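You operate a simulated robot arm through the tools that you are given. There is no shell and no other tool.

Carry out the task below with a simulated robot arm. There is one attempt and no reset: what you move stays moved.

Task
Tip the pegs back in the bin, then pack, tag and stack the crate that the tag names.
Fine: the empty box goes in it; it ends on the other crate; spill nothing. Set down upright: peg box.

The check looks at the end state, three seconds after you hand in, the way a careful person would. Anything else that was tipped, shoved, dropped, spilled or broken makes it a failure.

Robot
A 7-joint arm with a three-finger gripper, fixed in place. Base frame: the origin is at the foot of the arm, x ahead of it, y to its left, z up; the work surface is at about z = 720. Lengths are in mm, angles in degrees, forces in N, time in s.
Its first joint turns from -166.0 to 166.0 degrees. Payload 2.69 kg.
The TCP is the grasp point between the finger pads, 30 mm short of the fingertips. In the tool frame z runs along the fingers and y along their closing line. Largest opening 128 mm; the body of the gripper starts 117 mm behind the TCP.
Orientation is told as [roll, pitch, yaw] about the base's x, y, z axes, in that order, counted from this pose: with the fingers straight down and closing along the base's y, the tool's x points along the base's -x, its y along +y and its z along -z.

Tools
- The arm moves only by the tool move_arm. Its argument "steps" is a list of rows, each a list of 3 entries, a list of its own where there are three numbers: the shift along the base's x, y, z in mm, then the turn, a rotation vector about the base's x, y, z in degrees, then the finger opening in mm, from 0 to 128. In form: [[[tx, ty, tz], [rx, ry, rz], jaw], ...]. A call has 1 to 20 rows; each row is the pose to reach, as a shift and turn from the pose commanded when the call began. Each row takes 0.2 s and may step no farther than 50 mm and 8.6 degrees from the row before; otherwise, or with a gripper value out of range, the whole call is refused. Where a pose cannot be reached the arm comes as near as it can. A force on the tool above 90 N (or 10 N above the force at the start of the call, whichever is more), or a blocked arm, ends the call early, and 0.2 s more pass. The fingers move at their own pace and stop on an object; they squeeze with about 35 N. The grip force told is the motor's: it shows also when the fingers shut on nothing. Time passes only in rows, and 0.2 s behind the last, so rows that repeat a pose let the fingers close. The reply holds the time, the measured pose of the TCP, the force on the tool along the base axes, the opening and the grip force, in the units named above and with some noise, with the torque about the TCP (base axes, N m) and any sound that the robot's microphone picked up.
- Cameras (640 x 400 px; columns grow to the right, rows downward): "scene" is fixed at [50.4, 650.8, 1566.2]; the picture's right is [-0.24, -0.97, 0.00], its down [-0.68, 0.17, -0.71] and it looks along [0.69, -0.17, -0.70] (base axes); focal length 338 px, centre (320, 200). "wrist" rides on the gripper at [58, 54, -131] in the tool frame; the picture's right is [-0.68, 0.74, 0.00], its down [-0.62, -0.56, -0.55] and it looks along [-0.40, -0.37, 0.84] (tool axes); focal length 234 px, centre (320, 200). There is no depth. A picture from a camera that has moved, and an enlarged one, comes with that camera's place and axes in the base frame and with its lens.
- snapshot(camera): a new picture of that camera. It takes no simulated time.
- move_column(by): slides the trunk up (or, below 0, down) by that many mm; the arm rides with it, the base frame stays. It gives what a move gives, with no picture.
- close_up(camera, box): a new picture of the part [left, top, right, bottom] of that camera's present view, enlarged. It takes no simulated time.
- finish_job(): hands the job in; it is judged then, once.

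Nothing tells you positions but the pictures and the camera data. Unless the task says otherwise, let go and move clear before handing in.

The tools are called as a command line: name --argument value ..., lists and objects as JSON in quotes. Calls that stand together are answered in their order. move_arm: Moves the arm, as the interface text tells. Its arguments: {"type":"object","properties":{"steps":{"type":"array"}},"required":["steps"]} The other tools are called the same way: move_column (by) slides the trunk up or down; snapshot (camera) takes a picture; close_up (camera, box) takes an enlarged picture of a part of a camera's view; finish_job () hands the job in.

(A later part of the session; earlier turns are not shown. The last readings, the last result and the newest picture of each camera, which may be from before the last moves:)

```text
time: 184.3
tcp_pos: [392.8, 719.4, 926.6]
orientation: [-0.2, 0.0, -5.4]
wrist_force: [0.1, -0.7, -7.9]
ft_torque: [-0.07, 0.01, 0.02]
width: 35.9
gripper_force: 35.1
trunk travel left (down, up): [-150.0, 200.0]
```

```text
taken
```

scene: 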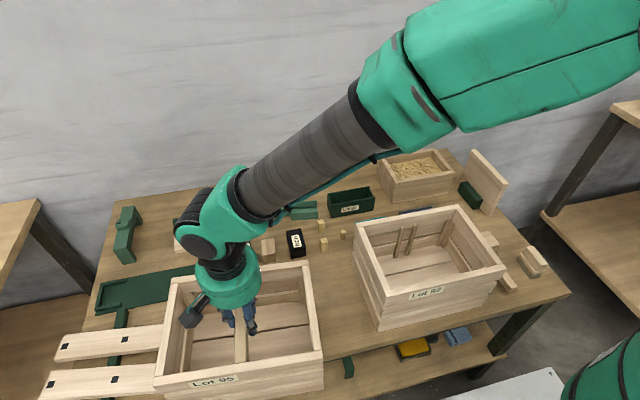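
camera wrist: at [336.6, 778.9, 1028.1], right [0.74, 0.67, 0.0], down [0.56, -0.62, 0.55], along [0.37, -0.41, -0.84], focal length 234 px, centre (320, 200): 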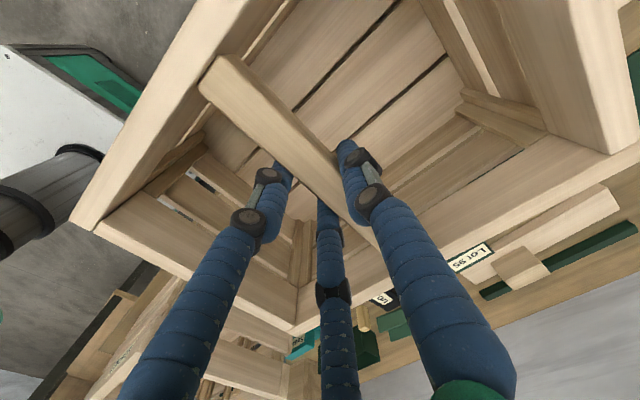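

move_arm --steps '[[[0, 0, 30], [0, 0, 0], 0], [[15, -18, 40], [0, 0, 1], 0], [[38, -45, 40], [0, 0, 2.5], 0], [[62, -75, 40], [0, 0, 4], 0], [[88, -106, 40], [0, 0, 5.4], 0]]'

snapshot --camera "scene"

close_up --camera "scene" --box '[210, 220, 370, 370]'

```text
time: 185.5
tcp_pos: [479.7, 615.6, 967.6]
orientation: [0.0, 0.1, -0.1]
wrist_force: [-0.3, -0.1, -7.0]
ft_torque: [-0.03, 0.02, -0.01]
width: 36.1
gripper_force: 35.2
trunk travel left (down, up): [-150.0, 200.0]
```

```text
taken
```

scene: 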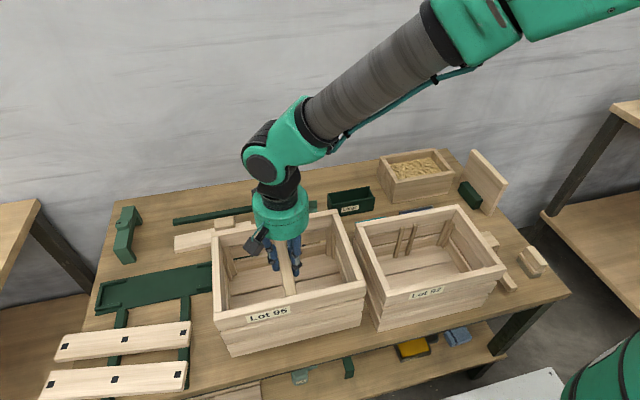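

```text
2.67 times, centred on (290, 295) of scene
camera zoom: at [50.4, 650.8, 1566.2], right [-0.24, -0.97, 0.0], down [-0.68, 0.17, -0.71], along [0.69, -0.17, -0.7], focal length 901 px, centre (400, -53)
```

zoom: 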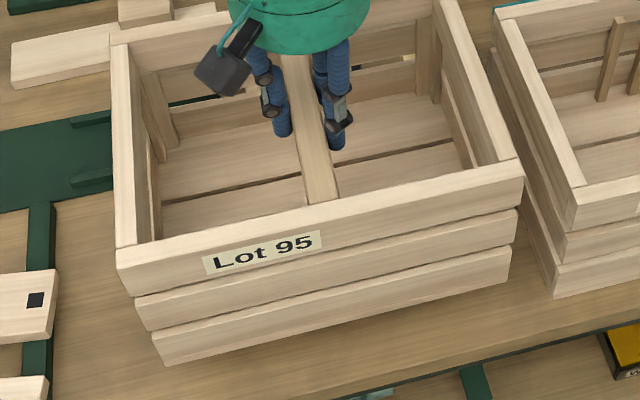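

move_arm --steps '[[[0, 0, -30], [0, 0, 0], 0], [[0, 0, -55], [0, 0, 0], 0], [[0, 0, -65], [0, 0, 0], 0]]'

close_up --camera "scene" --box '[210, 220, 370, 370]'

```text
time: 186.3
tcp_pos: [480.9, 614.4, 902.5]
orientation: [-0.2, -0.1, 0.1]
wrist_force: [-0.6, -0.1, -8.1]
ft_torque: [-0.06, 0.03, -0.01]
width: 36.1
gripper_force: 34.9
trunk travel left (down, up): [-150.0, 200.0]
```

```text
2.67 times, centred on (290, 295) of scene
camera zoom: at [50.4, 650.8, 1566.2], right [-0.24, -0.97, 0.0], down [-0.68, 0.17, -0.71], along [0.69, -0.17, -0.7], focal length 901 px, centre (400, -53)
```

zoom: 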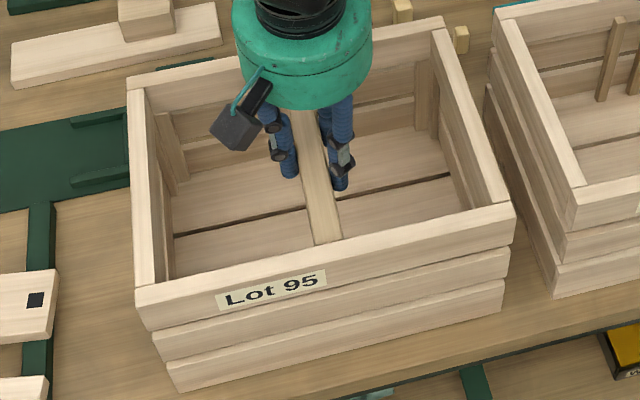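

move_arm --steps '[[[0, 0, -3], [0, 0, 0], 0], [[0, 0, -5.5], [0, 0, 0], 0]]'

```text
time: 186.9
tcp_pos: [479.3, 614.7, 897.0]
orientation: [0.1, 0.0, 0.0]
wrist_force: [0.4, -0.6, -3.9]
ft_torque: [0.33, 0.32, 0.02]
width: 36.3
gripper_force: 34.7
trunk travel left (down, up): [-150.0, 200.0]
```

move_arm --steps '[[[0, 0, -1.5], [0, 0, 0], 0]]'

```text
time: 187.3
tcp_pos: [478.2, 613.7, 897.7]
orientation: [0.1, 0.0, 0.1]
wrist_force: [-0.4, -3.5, 9.8]
ft_torque: [0.03, 0.65, 0.02]
width: 35.9
gripper_force: 34.6
trunk travel left (down, up): [-150.0, 200.0]
```

Crate 95 is down. Release, rise, and look at the displaced planks.

move_arm --steps '[[[0, 0, 1], [0, 0, 0], 30], [[0, 0, 1], [0, 0, 0], 60], [[0, 0, 1], [0, 0, 0], 80], [[0, 0, 20], [0, 0, 0], 80], [[0, 0, 60], [0, 0, 0], 80], [[0, 0, 105], [0, 0, 0], 80], [[0, 0, 150], [0, 0, 0], 80], [[0, 0, 195], [0, 0, 0], 80]]'

snapshot --camera "scene"

close_up --camera "scene" --box '[30, 260, 230, 400]'

snapshot --camera "wrist"

```text
time: 189.1
tcp_pos: [477.4, 616.2, 1088.7]
orientation: [-0.1, 0.1, 0.0]
wrist_force: [-0.6, -0.8, -0.2]
ft_torque: [0.0, 0.03, -0.04]
width: 80.0
gripper_force: 0.1
trunk travel left (down, up): [-150.0, 200.0]
```

```text
taken
```

scene: 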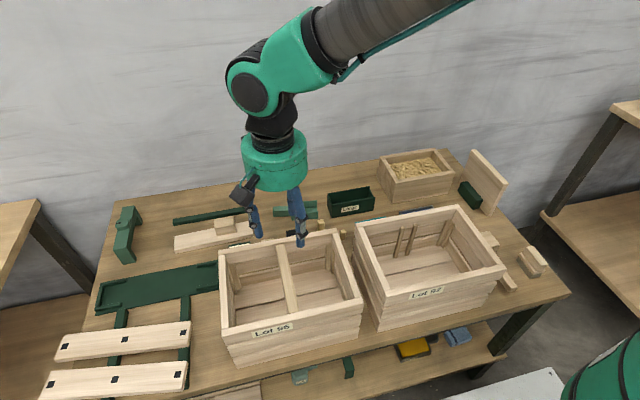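

```text
2.86 times, centred on (130, 330) of scene
camera zoom: at [50.4, 650.8, 1566.2], right [-0.24, -0.97, 0.0], down [-0.68, 0.17, -0.71], along [0.69, -0.17, -0.7], focal length 966 px, centre (863, -171)
```

zoom: 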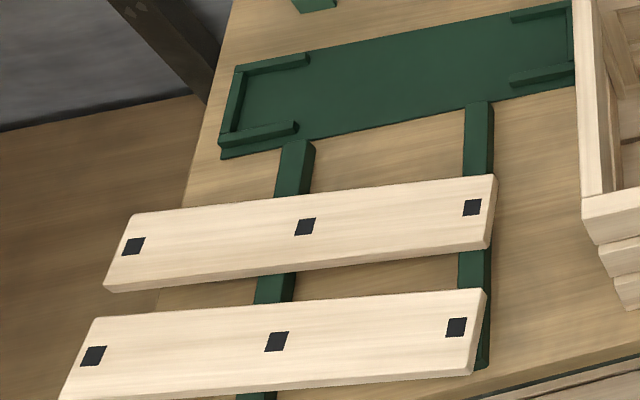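

```text
taken
camera wrist: at [419.1, 668.7, 1219.0], right [0.68, 0.74, 0.0], down [0.62, -0.57, 0.55], along [0.4, -0.37, -0.84], focal length 234 px, centre (320, 200)
```

wrist: 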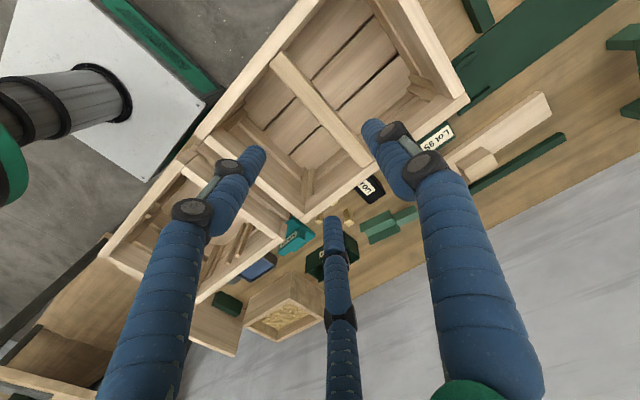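

Crate 95 is back in place. The two planks shifted about 50–60 mm left; I'll restore those after stacking, when there's room. Now fetch the empty box, one checked call at a time.

move_arm --steps '[[[31, -24, 0], [0, 0, 8.2], 100], [[62, -48, 0], [0, 0, 16.4], 127], [[94, -73, 0], [0, 0, 24.6], 127], [[125, -97, 0], [0, 0, 32.8], 127], [[157, -122, 0], [0, 0, 41], 127], [[188, -146, 0], [0, 0, 49.2], 127], [[220, -171, 0], [0, 0, 57.4], 127], [[251, -195, -10], [0, 0, 65.6], 127], [[283, -220, -30], [0, 0, 73.8], 127], [[314, -244, -60], [0, 0, 82], 127], [[346, -269, -89], [0, 0, 90], 127]]'

snapshot --camera "wrist"

close_up --camera "wrist" --box '[260, 40, 400, 180]'

```text
time: 191.5
tcp_pos: [826.5, 346.2, 1002.9]
orientation: [-0.1, 0.1, 90.1]
wrist_force: [0.0, -0.5, -0.6]
ft_torque: [0.01, -0.01, -0.03]
width: 127.0
gripper_force: 0.1
trunk travel left (down, up): [-150.0, 200.0]
```

```text
taken
camera wrist: at [772.9, 288.0, 1133.2], right [-0.74, 0.68, 0.0], down [0.56, 0.62, 0.55], along [0.37, 0.4, -0.84], focal length 234 px, centre (320, 200)
```

wrist: 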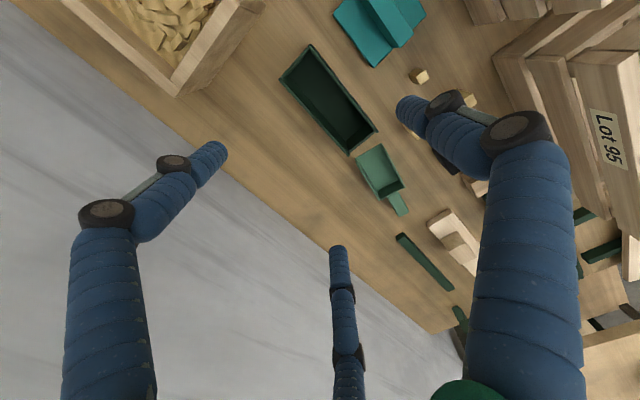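

```text
2.86 times, centred on (330, 110) of wrist
camera zoom: at [772.9, 288.0, 1133.2], right [-0.74, 0.68, 0.0], down [0.56, 0.62, 0.55], along [0.37, 0.4, -0.84], focal length 669 px, centre (291, 457)
```

zoom: 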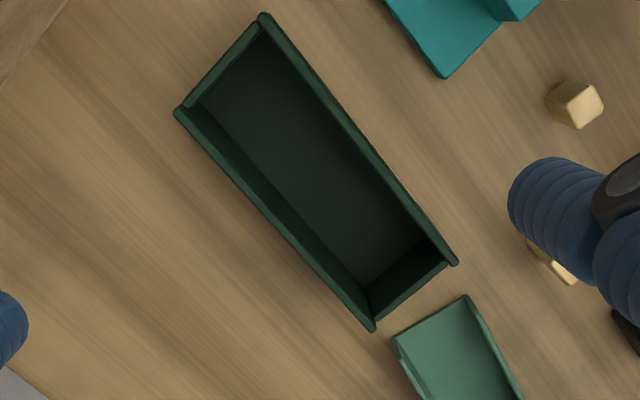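

move_arm --steps '[[[-3, 1, -45], [0, 0, 0], 127], [[-5, 2, -90], [0, 0, 0], 127], [[-5, 2, -135], [0, 0, 0], 127], [[-5, 2, -175], [0, 0, 0], 127], [[-5, 2, -200], [0, 0, 0], 127], [[-5, 2, -216], [0, 0, 0], 127]]'

close_up --camera "scene" --box '[310, 150, 420, 230]'

```text
time: 192.9
tcp_pos: [818.1, 348.3, 785.8]
orientation: [0.0, -0.1, 90.0]
wrist_force: [0.5, 0.6, -0.5]
ft_torque: [0.03, 0.0, 0.01]
width: 126.8
gripper_force: 0.1
trunk travel left (down, up): [-150.0, 200.0]
```

```text
5.00 times, centred on (365, 190) of scene
camera zoom: at [50.4, 650.8, 1566.2], right [-0.24, -0.97, 0.0], down [-0.68, 0.17, -0.71], along [0.69, -0.17, -0.7], focal length 1690 px, centre (95, 250)
```

zoom: 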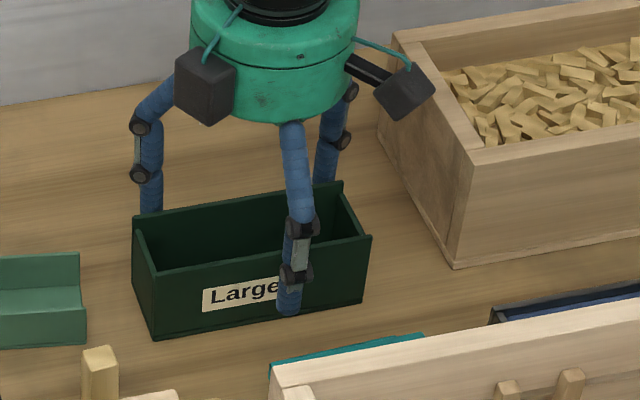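

move_arm --steps '[[[0, 0, 0], [0, 0, 0], 105], [[0, 0, 0], [0, 0, 0], 90], [[0, 0, 0], [0, 0, 0], 70], [[0, 0, 0], [0, 0, 0], 40], [[0, 0, 0], [0, 0, 0], 40]]'

```text
time: 194.1
tcp_pos: [817.5, 346.5, 785.2]
orientation: [-0.2, 0.0, 90.1]
wrist_force: [-0.2, 1.4, 2.3]
ft_torque: [0.04, 0.17, -0.04]
width: 83.7
gripper_force: 34.3
trunk travel left (down, up): [-150.0, 200.0]
```

Gripped. Lift well above the crate rims (separate call), and verify the height before any sideways move.

move_arm --steps '[[[0, 0, 20], [0, 0, 0], 40], [[0, 0, 60], [0, 0, 0], 40], [[0, 0, 105], [0, 0, 0], 40], [[0, 0, 150], [0, 0, 0], 40], [[0, 0, 195], [0, 0, 0], 40], [[0, 0, 235], [0, 0, 0], 40]]'

snapshot --camera "scene"

```text
time: 195.5
tcp_pos: [818.9, 349.5, 1019.6]
orientation: [0.0, 0.1, 90.0]
wrist_force: [0.0, -0.7, -2.5]
ft_torque: [0.01, -0.03, -0.01]
width: 83.7
gripper_force: 35.1
trunk travel left (down, up): [-150.0, 200.0]
```

```text
taken
```

scene: 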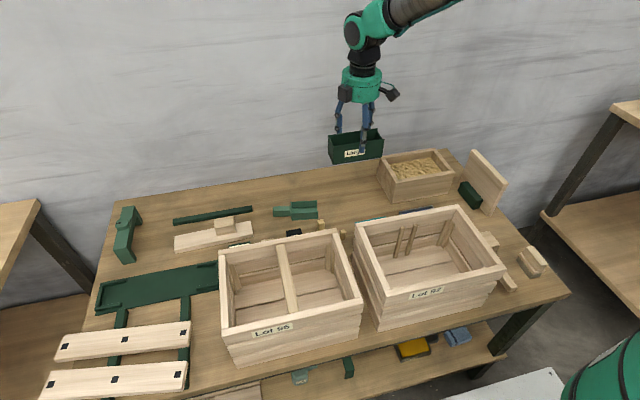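

move_arm --steps '[[[-31, 17, 0], [0, 0, -8.2], 40], [[-62, 34, 0], [0, 0, -16.4], 40], [[-93, 51, 0], [0, 0, -24.6], 40], [[-124, 68, 0], [0, 0, -32.8], 40], [[-155, 85, 0], [0, 0, -41], 40], [[-186, 103, 0], [0, 0, -49.2], 40], [[-217, 120, 0], [0, 0, -57.4], 40], [[-248, 137, 0], [0, 0, -65.6], 40], [[-279, 154, 0], [0, 0, -73.8], 40], [[-310, 171, 0], [0, 0, -82], 40], [[-341, 188, 0], [0, 0, -90], 40]]'

snapshot --camera "scene"

snapshot --camera "wrist"

close_up --camera "scene" --box '[220, 150, 370, 300]'

```text
time: 197.9
tcp_pos: [478.7, 537.1, 1020.2]
orientation: [-0.1, 0.0, -0.2]
wrist_force: [-0.1, -0.2, -0.3]
ft_torque: [-0.04, 0.02, -0.01]
width: 83.6
gripper_force: 35.0
trunk travel left (down, up): [-150.0, 200.0]
```

```text
taken
```

scene: 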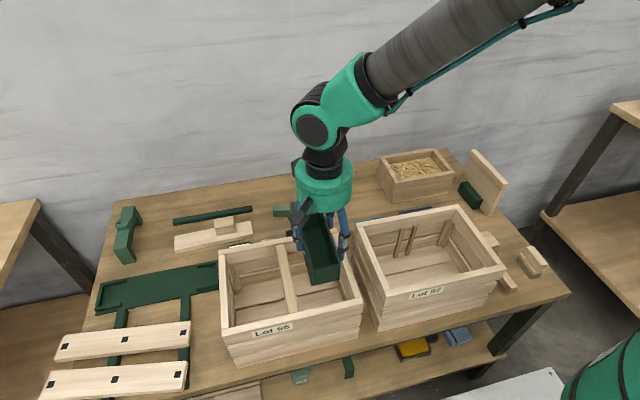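

```text
taken
camera wrist: at [419.7, 589.5, 1151.5], right [0.68, 0.73, 0.0], down [0.61, -0.57, 0.55], along [0.4, -0.37, -0.84], focal length 234 px, centre (320, 200)
```

wrist: 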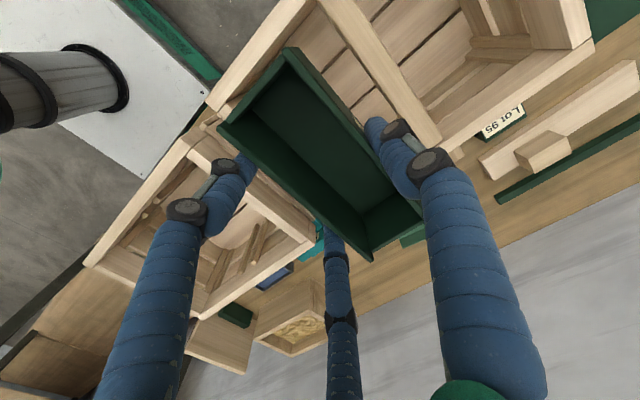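

```text
2.67 times, centred on (295, 225) of scene
camera zoom: at [50.4, 650.8, 1566.2], right [-0.24, -0.97, 0.0], down [-0.68, 0.17, -0.71], along [0.69, -0.17, -0.7], focal length 901 px, centre (387, 133)
```

zoom: 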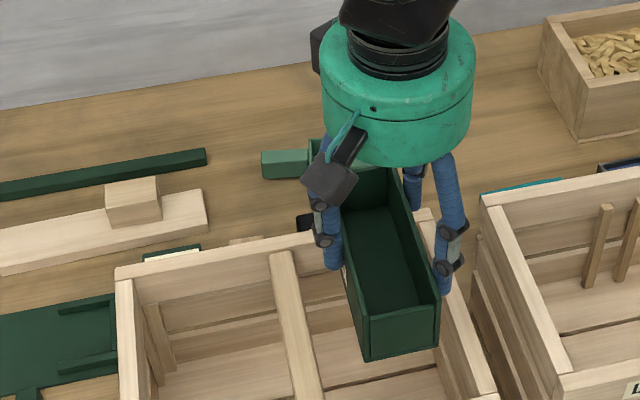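

move_arm --steps '[[[0, 0, -25], [0, 0, 0], 40], [[0, 0, -42], [0, 0, 0], 40]]'

close_up --camera "scene" --box '[270, 210, 370, 310]'

snapshot --camera "wrist"

```text
time: 198.5
tcp_pos: [479.0, 535.6, 978.0]
orientation: [-0.1, 0.1, -0.1]
wrist_force: [0.0, 0.1, -1.4]
ft_torque: [-0.05, -0.01, 0.02]
width: 83.6
gripper_force: 34.9
trunk travel left (down, up): [-150.0, 200.0]
```

```text
4.00 times, centred on (320, 260) of scene
camera zoom: at [50.4, 650.8, 1566.2], right [-0.24, -0.97, 0.0], down [-0.68, 0.17, -0.71], along [0.69, -0.17, -0.7], focal length 1352 px, centre (320, -40)
```

zoom: 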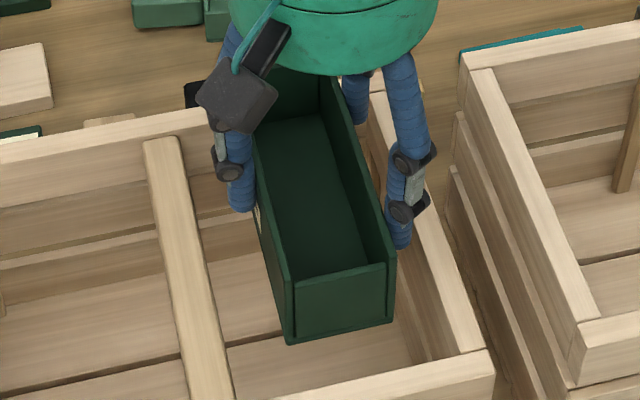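

```text
taken
camera wrist: at [420.9, 590.0, 1108.0], right [0.68, 0.74, 0.0], down [0.62, -0.57, 0.55], along [0.4, -0.37, -0.84], focal length 234 px, centre (320, 200)
```

wrist: 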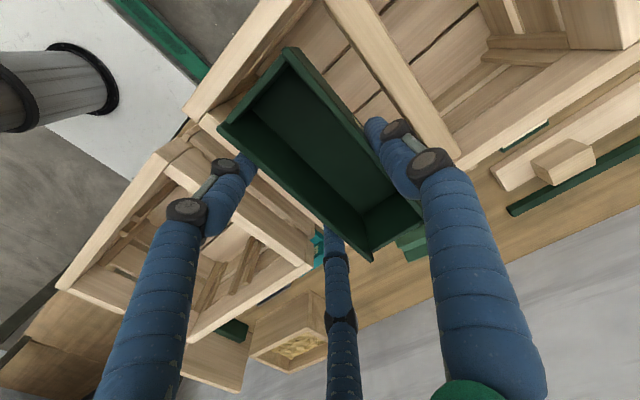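

move_arm --steps '[[[0, 1, -25], [0, 0, 0], 40], [[0, 1, -50], [0, 0, 0], 40], [[0, 1, -75], [0, 0, 0], 40]]'

close_up --camera "scene" --box '[270, 210, 370, 310]'

```text
time: 199.3
tcp_pos: [477.8, 537.4, 902.6]
orientation: [-0.2, 0.0, 0.0]
wrist_force: [0.2, 0.0, -0.7]
ft_torque: [-0.07, 0.02, -0.04]
width: 83.6
gripper_force: 35.6
trunk travel left (down, up): [-150.0, 200.0]
```

```text
4.00 times, centred on (320, 260) of scene
camera zoom: at [50.4, 650.8, 1566.2], right [-0.24, -0.97, 0.0], down [-0.68, 0.17, -0.71], along [0.69, -0.17, -0.7], focal length 1352 px, centre (320, -40)
```

zoom: 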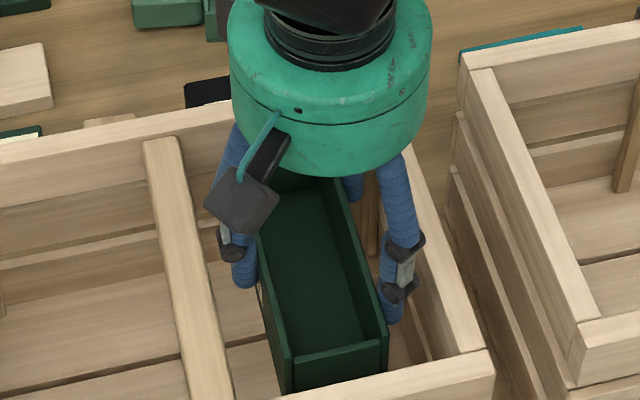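

move_arm --steps '[[[0, 0, -25], [0, 0, 0], 40], [[0, 0, -50], [0, 0, 0], 40], [[0, 0, -75], [0, 0, 0], 40]]'

move_arm --steps '[[[0, 0, -6], [0, 0, 0], 40], [[0, 0, -12], [0, 0, 0], 40], [[0, 0, -18], [0, 0, 0], 40]]'

close_up --camera "scene" --box '[270, 210, 370, 310]'

```text
time: 200.1
tcp_pos: [481.4, 537.2, 827.8]
orientation: [0.0, 0.0, 0.0]
wrist_force: [0.2, 0.4, -2.7]
ft_torque: [-0.02, 0.02, -0.01]
width: 83.5
gripper_force: 34.7
trunk travel left (down, up): [-150.0, 200.0]
```

```text
time: 200.9
tcp_pos: [480.7, 537.5, 809.0]
orientation: [-0.2, -0.1, 0.0]
wrist_force: [0.1, 0.1, -1.3]
ft_torque: [0.0, 0.01, -0.01]
width: 83.5
gripper_force: 35.1
trunk travel left (down, up): [-150.0, 200.0]
```

```text
4.00 times, centred on (320, 260) of scene
camera zoom: at [50.4, 650.8, 1566.2], right [-0.24, -0.97, 0.0], down [-0.68, 0.17, -0.71], along [0.69, -0.17, -0.7], focal length 1352 px, centre (320, -40)
```

zoom: 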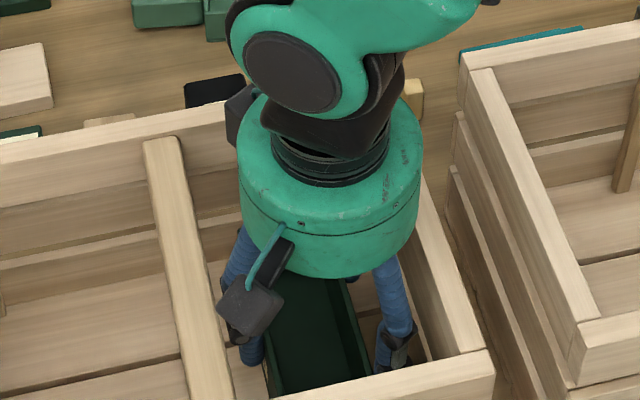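

move_arm --steps '[[[0, 0, -3], [0, 0, 0], 40], [[0, 0, -6], [0, 0, 0], 40]]'

```text
time: 201.5
tcp_pos: [479.3, 534.7, 803.8]
orientation: [-0.1, 0.0, -0.1]
wrist_force: [-0.2, -0.4, -1.5]
ft_torque: [0.0, 0.02, 0.02]
width: 83.5
gripper_force: 34.9
trunk travel left (down, up): [-150.0, 200.0]
```

move_arm --steps '[[[0, 1, -2], [0, 0, 0], 40], [[0, 1, -4], [0, 0, 0], 40]]'

```text
time: 202.1
tcp_pos: [479.6, 537.7, 799.4]
orientation: [0.0, 0.0, 0.0]
wrist_force: [-0.2, 0.5, -1.8]
ft_torque: [-0.03, 0.02, 0.03]
width: 83.5
gripper_force: 35.1
trunk travel left (down, up): [-150.0, 200.0]
```

move_arm --steps '[[[0, 0, -2], [0, 0, 0], 40], [[0, 0, -4], [0, 0, 0], 40]]'

```text
time: 202.7
tcp_pos: [478.7, 536.6, 798.2]
orientation: [-0.1, 0.0, -0.1]
wrist_force: [0.1, -4.9, 15.9]
ft_torque: [0.37, 0.6, 0.11]
width: 83.5
gripper_force: 34.8
trunk travel left (down, up): [-150.0, 200.0]
```

The box is on the crate floor. Open just enough and withdraw straight up.

move_arm --steps '[[[0, 0, 2], [0, 0, 0], 84], [[0, 0, 2], [0, 0, 0], 90], [[0, 0, 2], [0, 0, 0], 94], [[0, 0, 2], [0, 0, 0], 94], [[0, 0, 15], [0, 0, 0], 94], [[0, 0, 40], [0, 0, 0], 94], [[0, 0, 75], [0, 0, 0], 94], [[0, 0, 115], [0, 0, 0], 94], [[0, 0, 160], [0, 0, 0], 94], [[0, 0, 205], [0, 0, 0], 94], [[0, 0, 250], [0, 0, 0], 94]]'

close_up --camera "scene" --box '[210, 210, 370, 350]'

snapshot --camera "wrist"

```text
time: 205.1
tcp_pos: [476.2, 535.6, 1045.4]
orientation: [0.0, 0.0, -0.1]
wrist_force: [-1.0, -1.1, -0.8]
ft_torque: [-0.01, 0.03, -0.02]
width: 94.1
gripper_force: 0.1
trunk travel left (down, up): [-150.0, 200.0]
```

```text
2.86 times, centred on (290, 280) of scene
camera zoom: at [50.4, 650.8, 1566.2], right [-0.24, -0.97, 0.0], down [-0.68, 0.17, -0.71], along [0.69, -0.17, -0.7], focal length 966 px, centre (406, -29)
```

zoom: 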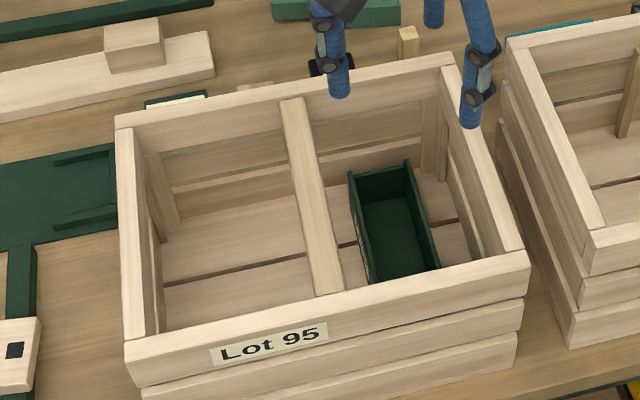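

```text
taken
camera wrist: at [419.2, 590.7, 1175.2], right [0.68, 0.74, 0.0], down [0.62, -0.56, 0.55], along [0.4, -0.37, -0.84], focal length 234 px, centre (320, 200)
```

wrist: 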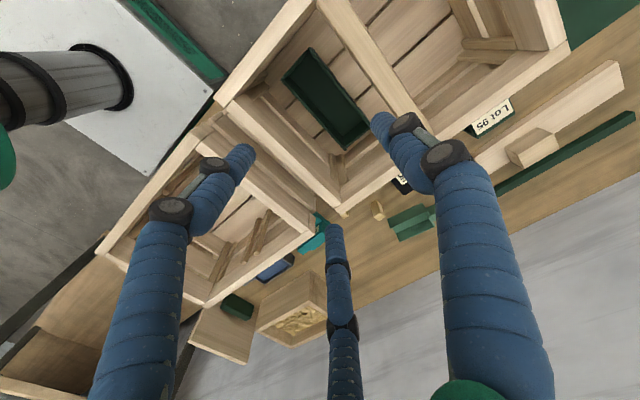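

The box is packed upright in crate 95. Now for the tag: move above it with the fingers set to close along x.

move_arm --steps '[[[18, 15, 0], [0, 0, 8.2], 94], [[37, 30, 0], [0, 0, 16.4], 94], [[56, 45, 0], [0, 0, 24.6], 94], [[74, 60, 0], [0, 0, 32.8], 94], [[93, 75, 0], [0, 0, 41], 94], [[111, 90, 0], [0, 0, 49.2], 94], [[130, 105, 0], [0, 0, 57.4], 94], [[149, 120, 0], [0, 0, 65.6], 94], [[168, 135, 0], [0, 0, 73.8], 94], [[186, 150, 0], [0, 0, 82], 94], [[212, 164, 0], [0, 0, 90], 94]]'

snapshot --camera "wrist"

close_up --camera "wrist" --box '[230, 40, 390, 160]'

```text
time: 207.5
tcp_pos: [689.1, 703.0, 1045.1]
orientation: [0.0, 0.1, 90.2]
wrist_force: [0.3, 0.4, 0.1]
ft_torque: [0.03, -0.01, -0.01]
width: 93.6
gripper_force: 0.0
trunk travel left (down, up): [-150.0, 200.0]
```

```text
taken
camera wrist: at [636.0, 643.5, 1176.4], right [-0.74, 0.68, 0.0], down [0.56, 0.62, 0.55], along [0.37, 0.4, -0.84], focal length 234 px, centre (320, 200)
```

wrist: 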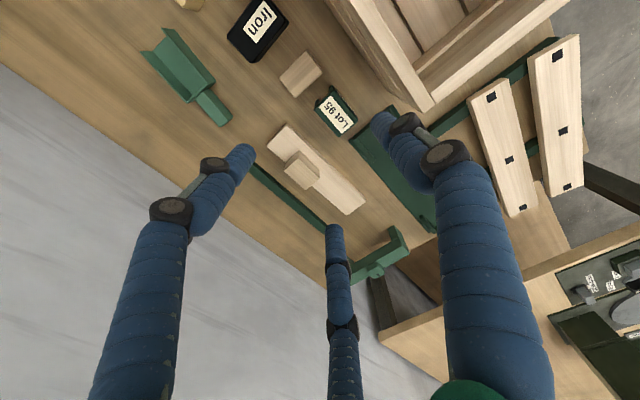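

```text
3.33 times, centred on (310, 100) of wrist
camera zoom: at [636.0, 643.5, 1176.4], right [-0.74, 0.68, 0.0], down [0.56, 0.62, 0.55], along [0.37, 0.4, -0.84], focal length 781 px, centre (353, 533)
```

zoom: 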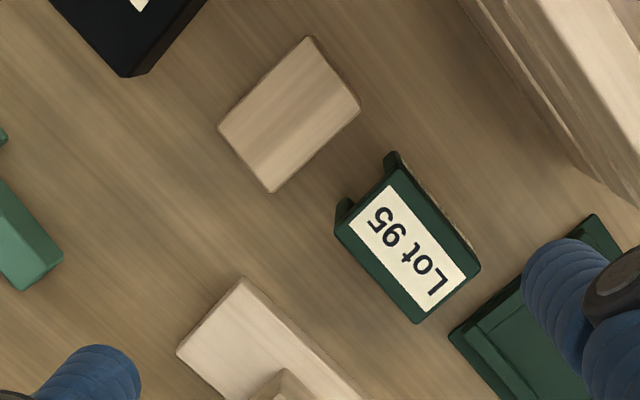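

move_arm --steps '[[[1, 14, -40], [0, 0, -0.2], 85], [[1, 28, -80], [0, 0, -0.2], 85], [[1, 28, -125], [0, 0, -0.2], 85], [[1, 28, -170], [0, 0, -0.2], 85], [[1, 28, -210], [0, 0, -0.2], 85]]'

snapshot --camera "wrist"

close_up --camera "scene" --box '[200, 170, 320, 260]'

```text
time: 208.7
tcp_pos: [691.1, 731.6, 835.0]
orientation: [-0.1, 0.0, 89.7]
wrist_force: [0.3, 0.7, -0.3]
ft_torque: [-0.01, 0.04, 0.01]
width: 84.8
gripper_force: 0.1
trunk travel left (down, up): [-150.0, 200.0]
```

```text
taken
camera wrist: at [637.6, 672.7, 966.8], right [-0.73, 0.68, 0.0], down [0.57, 0.61, 0.55], along [0.37, 0.4, -0.84], focal length 234 px, centre (320, 200)
```

wrist: 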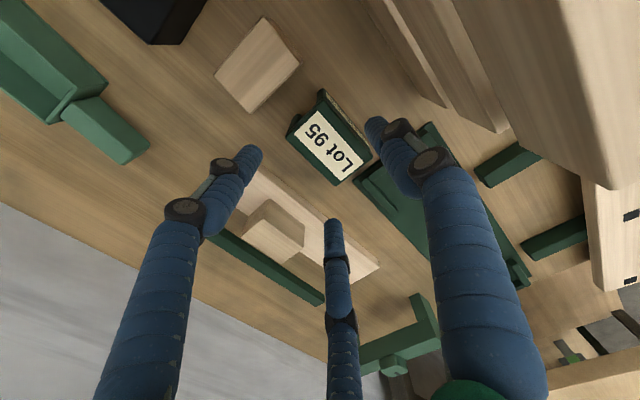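

```text
4.44 times, centred on (260, 215) of scene
camera zoom: at [50.4, 650.8, 1566.2], right [-0.24, -0.97, 0.0], down [-0.68, 0.17, -0.71], along [0.69, -0.17, -0.7], focal length 1502 px, centre (587, 133)
```

zoom: 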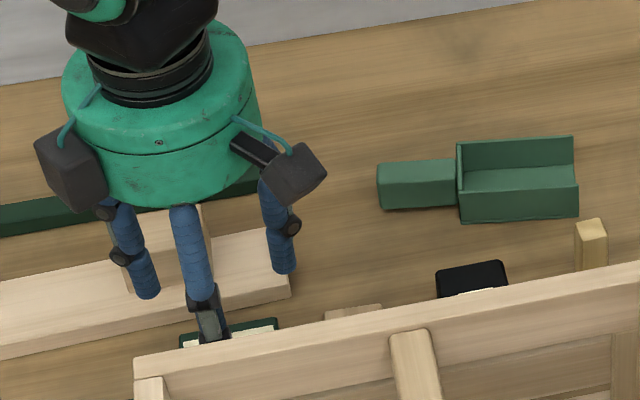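

move_arm --steps '[[[0, 0, -25], [0, 0, 0], 85], [[0, 0, -50], [0, 0, 0], 85], [[0, 0, -73], [0, 0, 0], 85]]'

snapshot --camera "wrist"

```text
time: 209.5
tcp_pos: [691.3, 730.4, 763.1]
orientation: [-0.1, 0.0, 89.8]
wrist_force: [-0.7, 0.3, -0.1]
ft_torque: [-0.06, 0.01, -0.02]
width: 85.0
gripper_force: 0.1
trunk travel left (down, up): [-150.0, 200.0]
```

```text
taken
camera wrist: at [637.9, 672.3, 893.8], right [-0.73, 0.68, 0.0], down [0.57, 0.61, 0.55], along [0.37, 0.4, -0.84], focal length 234 px, centre (320, 200)
```

wrist: 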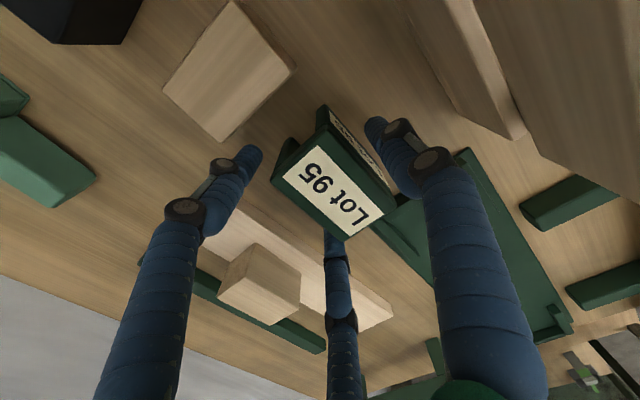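

Fingers straddle the tag with clearance. Close gently.

move_arm --steps '[[[0, 0, 0], [0, 0, 0], 75], [[0, 0, 0], [0, 0, 0], 68], [[0, 0, 0], [0, 0, 0], 60], [[0, 0, 0], [0, 0, 0], 40], [[0, 0, 0], [0, 0, 0], 30]]'

snapshot --camera "wrist"

```text
time: 210.7
tcp_pos: [692.5, 730.7, 763.8]
orientation: [-0.2, 0.0, 89.8]
wrist_force: [1.6, 0.3, -0.4]
ft_torque: [-0.01, -0.01, -0.02]
width: 61.4
gripper_force: 34.9
trunk travel left (down, up): [-150.0, 200.0]
```

```text
taken
camera wrist: at [637.7, 672.0, 893.7], right [-0.73, 0.68, 0.0], down [0.57, 0.61, 0.55], along [0.37, 0.4, -0.84], focal length 234 px, centre (320, 200)
```

wrist: 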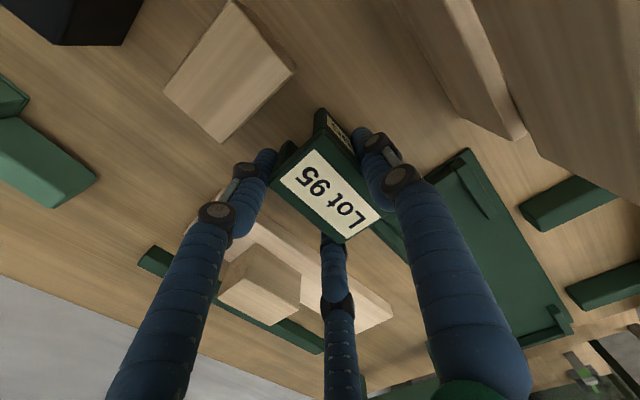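

move_arm --steps '[[[0, 0, 10], [0, 0, 0], 30], [[0, 0, 30], [0, 0, 0], 30], [[0, 0, 70], [0, 0, 0], 30]]'

snapshot --camera "wrist"

close_up --camera "scene" --box '[190, 160, 310, 260]'

```text
time: 211.5
tcp_pos: [691.3, 728.4, 831.3]
orientation: [0.0, 0.1, 89.8]
wrist_force: [-0.5, -1.3, -1.9]
ft_torque: [-0.01, 0.01, -0.01]
width: 61.6
gripper_force: 35.0
trunk travel left (down, up): [-150.0, 200.0]
```

```text
taken
camera wrist: at [637.2, 670.4, 962.4], right [-0.73, 0.68, 0.0], down [0.57, 0.61, 0.55], along [0.37, 0.4, -0.84], focal length 234 px, centre (320, 200)
```

wrist: 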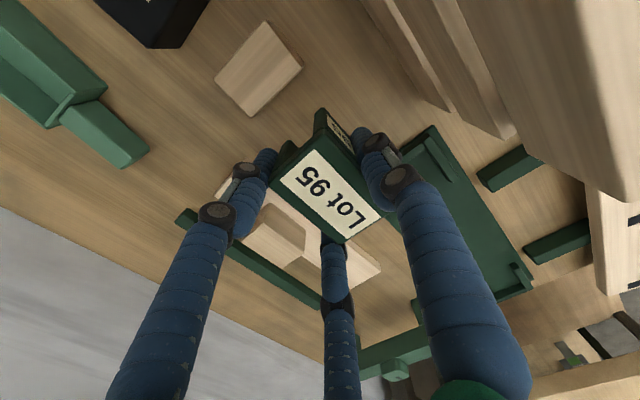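

```text
4.00 times, centred on (250, 210) of scene
camera zoom: at [50.4, 650.8, 1566.2], right [-0.24, -0.97, 0.0], down [-0.68, 0.17, -0.71], along [0.69, -0.17, -0.7], focal length 1352 px, centre (600, 160)
```

zoom: 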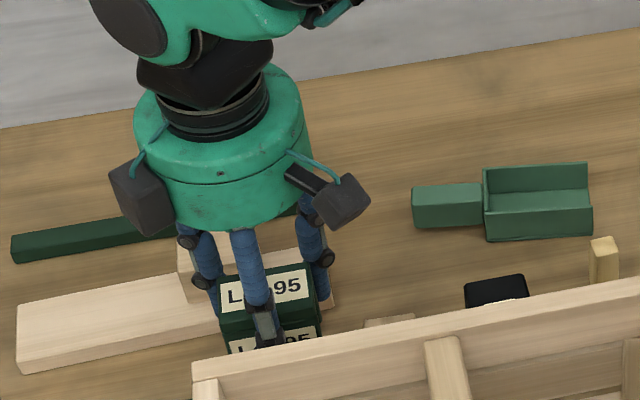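

Tag held. I lift it well above the rims first.

move_arm --steps '[[[0, 0, 45], [0, 0, 0], 30], [[0, 0, 90], [0, 0, 0], 30], [[0, 0, 135], [0, 0, 0], 30], [[0, 0, 170], [0, 0, 0], 30]]'

```text
time: 212.5
tcp_pos: [691.0, 728.0, 1002.3]
orientation: [0.0, 0.1, 89.8]
wrist_force: [0.0, 0.2, -0.2]
ft_torque: [0.0, 0.0, 0.03]
width: 61.6
gripper_force: 35.1
trunk travel left (down, up): [-150.0, 200.0]
```

move_arm --steps '[[[-40, -25, 0], [0, 0, 0.2], 30], [[-80, -50, 0], [0, 0, 0.2], 30], [[-120, -75, 0], [0, 0, 0.2], 30], [[-160, -100, 0], [0, 0, 0.2], 30], [[-200, -125, 0], [0, 0, 0.2], 30], [[-240, -150, 0], [0, 0, 0.2], 30], [[-270, -173, 0], [0, 0, 0.2], 30], [[-294, -173, 0], [0, 0, 0.2], 30]]'

snapshot --camera "wrist"

close_up --camera "scene" --box '[210, 210, 370, 350]'

```text
time: 214.3
tcp_pos: [398.2, 556.0, 1003.0]
orientation: [-0.1, 0.0, 90.0]
wrist_force: [0.5, 0.8, -0.3]
ft_torque: [0.06, -0.02, 0.04]
width: 61.4
gripper_force: 34.9
trunk travel left (down, up): [-150.0, 200.0]
```

```text
taken
camera wrist: at [344.3, 498.0, 1134.3], right [-0.74, 0.68, 0.0], down [0.57, 0.62, 0.55], along [0.37, 0.4, -0.84], focal length 234 px, centre (320, 200)
```

wrist: 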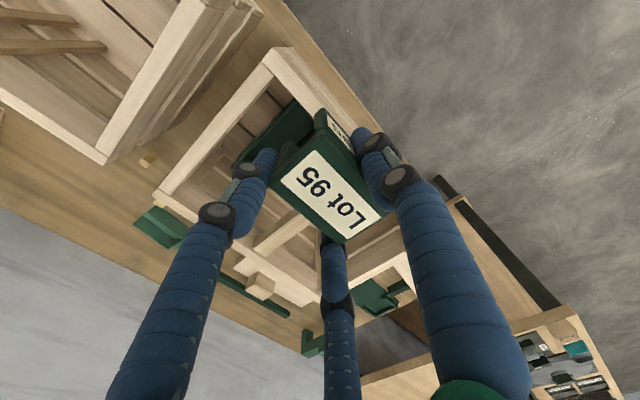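

```text
2.86 times, centred on (290, 280) of scene
camera zoom: at [50.4, 650.8, 1566.2], right [-0.24, -0.97, 0.0], down [-0.68, 0.17, -0.71], along [0.69, -0.17, -0.7], focal length 966 px, centre (406, -29)
```

zoom: 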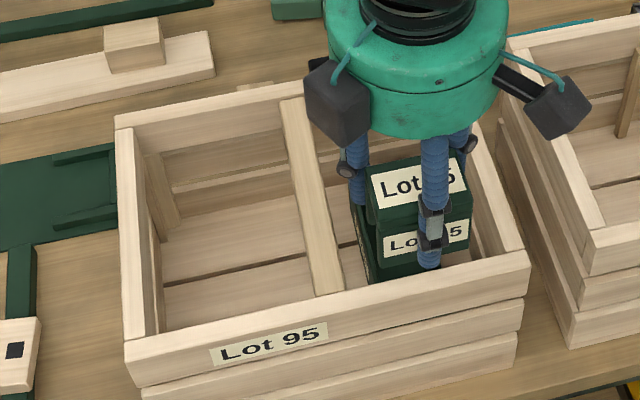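

close_up --camera "wrist" --box '[220, 20, 400, 140]'

close_up --camera "wrist" --box '[250, 30, 340, 90]'

```text
3.33 times, centred on (310, 80) of wrist
camera zoom: at [344.3, 498.0, 1134.3], right [-0.74, 0.68, 0.0], down [0.57, 0.62, 0.55], along [0.37, 0.4, -0.84], focal length 781 px, centre (353, 600)
```

zoom: 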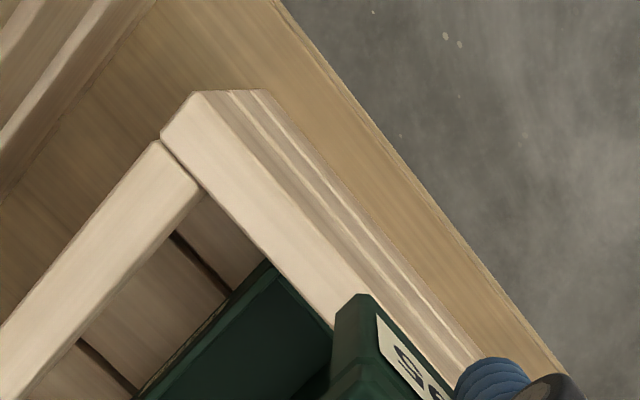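

```text
6.67 times, centred on (295, 60) of wrist
camera zoom: at [344.3, 498.0, 1134.3], right [-0.74, 0.68, 0.0], down [0.57, 0.62, 0.55], along [0.37, 0.4, -0.84], focal length 1561 px, centre (487, 1133)
```

zoom: 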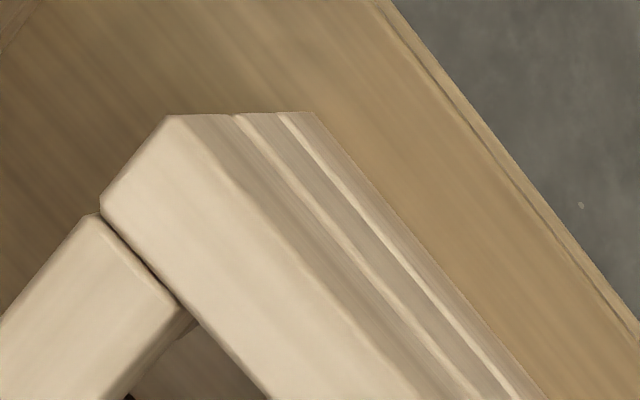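

close_up --camera "wrist" --box '[260, 90, 410, 260]'

```text
2.35 times, centred on (335, 175) of wrist
camera zoom: at [344.3, 498.0, 1134.3], right [-0.74, 0.68, 0.0], down [0.57, 0.62, 0.55], along [0.37, 0.4, -0.84], focal length 551 px, centre (285, 259)
```

zoom: 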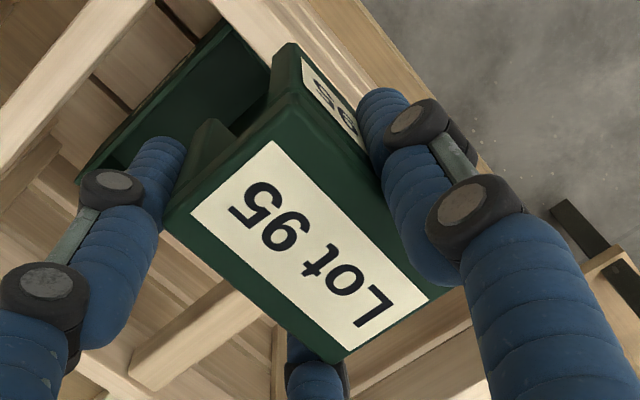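

move_arm --steps '[[[-5, 0, -15], [0, 0, 0], 30], [[-9.5, 0, -30], [0, 0, 0], 30], [[-9.5, 0, -45], [0, 0, 0], 30]]'

snapshot --camera "wrist"

close_up --camera "wrist" --box '[250, 60, 410, 180]'

close_up --camera "scene" --box '[270, 220, 370, 320]'

```text
time: 215.1
tcp_pos: [388.0, 556.2, 958.3]
orientation: [-0.1, 0.0, 90.0]
wrist_force: [-0.4, 0.8, 0.0]
ft_torque: [-0.01, 0.0, 0.01]
width: 61.3
gripper_force: 35.1
trunk travel left (down, up): [-150.0, 200.0]
```

```text
taken
camera wrist: at [334.5, 497.7, 1088.7], right [-0.74, 0.68, 0.0], down [0.57, 0.62, 0.55], along [0.37, 0.4, -0.84], focal length 234 px, centre (320, 200)
```

wrist: 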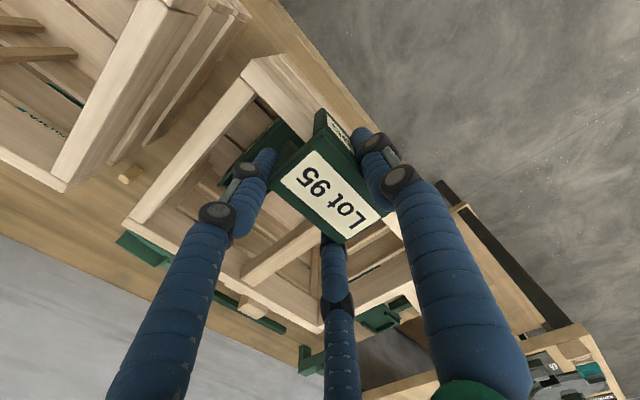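

```text
3.33 times, centred on (330, 120) of wrist
camera zoom: at [334.5, 497.7, 1088.7], right [-0.74, 0.68, 0.0], down [0.57, 0.62, 0.55], along [0.37, 0.4, -0.84], focal length 781 px, centre (287, 467)
```

zoom: 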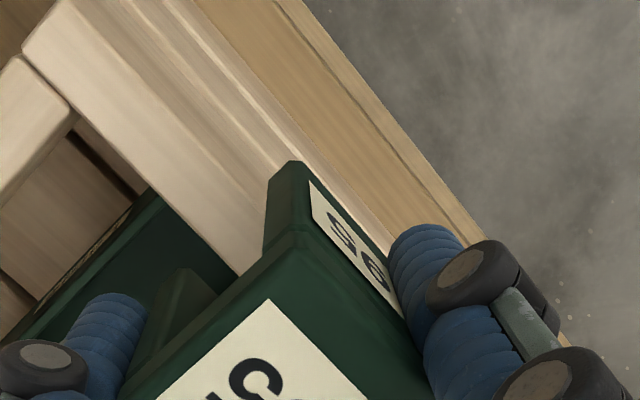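

```text
4.00 times, centred on (320, 270) of scene
camera zoom: at [50.4, 650.8, 1566.2], right [-0.24, -0.97, 0.0], down [-0.68, 0.17, -0.71], along [0.69, -0.17, -0.7], focal length 1352 px, centre (320, -80)
```

zoom: 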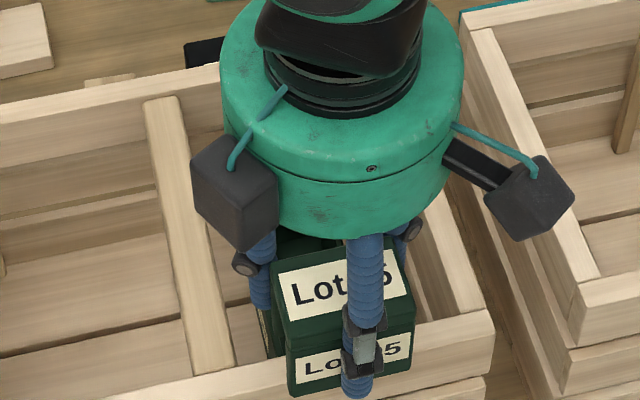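

The slot lines up with the front wall (about 6 mm clear each side). Lowering in small steps.

move_arm --steps '[[[0.5, 0, -10], [0, 0, 0], 30], [[0.5, 0, -20], [0, 0, 0], 30], [[0.5, 0, -30], [0, 0, 0], 30]]'

close_up --camera "wrist" --box '[250, 60, 410, 180]'

close_up --camera "scene" --box '[270, 220, 370, 320]'

```text
time: 215.9
tcp_pos: [389.3, 554.8, 927.7]
orientation: [0.0, -0.1, 89.9]
wrist_force: [0.4, -0.8, -0.4]
ft_torque: [-0.02, -0.01, 0.02]
width: 61.4
gripper_force: 34.8
trunk travel left (down, up): [-150.0, 200.0]
```

```text
3.33 times, centred on (330, 120) of wrist
camera zoom: at [334.5, 498.0, 1059.0], right [-0.74, 0.68, 0.0], down [0.57, 0.62, 0.55], along [0.37, 0.4, -0.84], focal length 781 px, centre (287, 467)
```

zoom: 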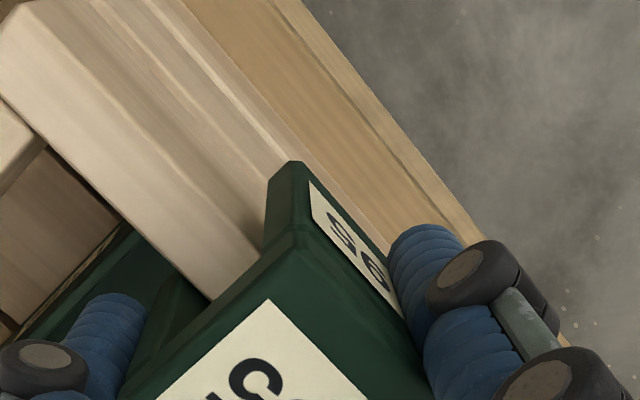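

```text
4.00 times, centred on (320, 270) of scene
camera zoom: at [50.4, 650.8, 1566.2], right [-0.24, -0.97, 0.0], down [-0.68, 0.17, -0.71], along [0.69, -0.17, -0.7], focal length 1352 px, centre (320, -80)
```

zoom: 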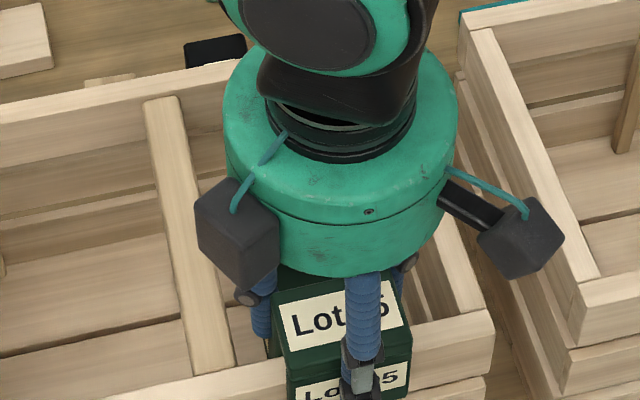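

move_arm --steps '[[[0, 0, -8], [0, 0, 0], 30], [[0, 0, -15], [0, 0, 0], 30], [[0, 0, -20], [0, 0, 0], 30]]'

```text
time: 216.7
tcp_pos: [388.6, 555.8, 907.5]
orientation: [-0.1, 0.0, 90.0]
wrist_force: [-0.4, -0.1, -0.8]
ft_torque: [0.01, 0.03, -0.02]
width: 61.3
gripper_force: 35.2
trunk travel left (down, up): [-150.0, 200.0]
```

move_arm --steps '[[[0, 0, -3], [0, 0, 0], 30], [[0, 0, -6], [0, 0, 0], 30]]'

```text
time: 217.3
tcp_pos: [388.1, 556.6, 903.1]
orientation: [-0.1, 0.1, 90.0]
wrist_force: [0.6, 0.2, -0.8]
ft_torque: [0.02, -0.04, -0.01]
width: 61.0
gripper_force: 34.9
trunk travel left (down, up): [-150.0, 200.0]
```

move_arm --steps '[[[0, 0, -2], [0, 0, 0], 30], [[0, 0, -4], [0, 0, 0], 30]]'

close_up --camera "wrist" --box '[230, 60, 410, 260]'

```text
time: 217.9
tcp_pos: [388.9, 557.8, 897.4]
orientation: [0.0, 0.0, 90.0]
wrist_force: [0.0, -1.0, -0.5]
ft_torque: [-0.02, 0.02, 0.01]
width: 61.3
gripper_force: 35.6
trunk travel left (down, up): [-150.0, 200.0]
```

```text
2.00 times, centred on (320, 160) of wrist
camera zoom: at [334.6, 498.2, 1028.8], right [-0.74, 0.68, 0.0], down [0.57, 0.62, 0.55], along [0.37, 0.4, -0.84], focal length 468 px, centre (320, 280)
```

zoom: 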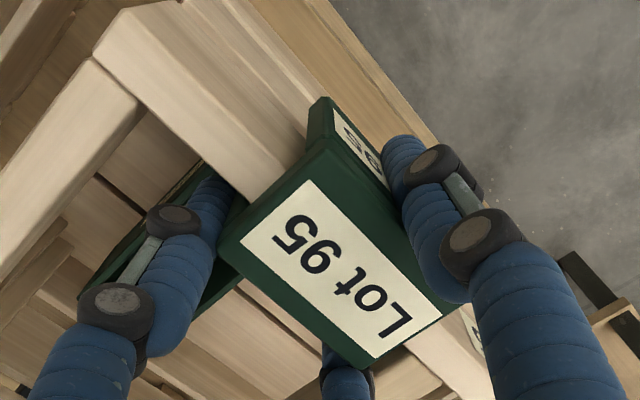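

move_arm --steps '[[[0, 0, -2], [0, 0, 0], 30], [[0, 0, -4], [0, 0, 0], 30]]'

```text
time: 218.5
tcp_pos: [388.3, 557.3, 893.4]
orientation: [0.0, 0.2, 90.0]
wrist_force: [0.6, 0.0, -0.9]
ft_torque: [-0.01, 0.0, 0.02]
width: 61.3
gripper_force: 34.8
trunk travel left (down, up): [-150.0, 200.0]
```

move_arm --steps '[[[0, 0, -2], [0, 0, 0], 30], [[0, 0, -4], [0, 0, 0], 30]]'

```text
time: 219.1
tcp_pos: [388.9, 556.8, 891.9]
orientation: [-0.2, -0.2, 90.0]
wrist_force: [-5.0, -3.8, 29.6]
ft_torque: [-0.55, 0.23, -0.04]
width: 61.2
gripper_force: 34.6
trunk travel left (down, up): [-150.0, 200.0]
```

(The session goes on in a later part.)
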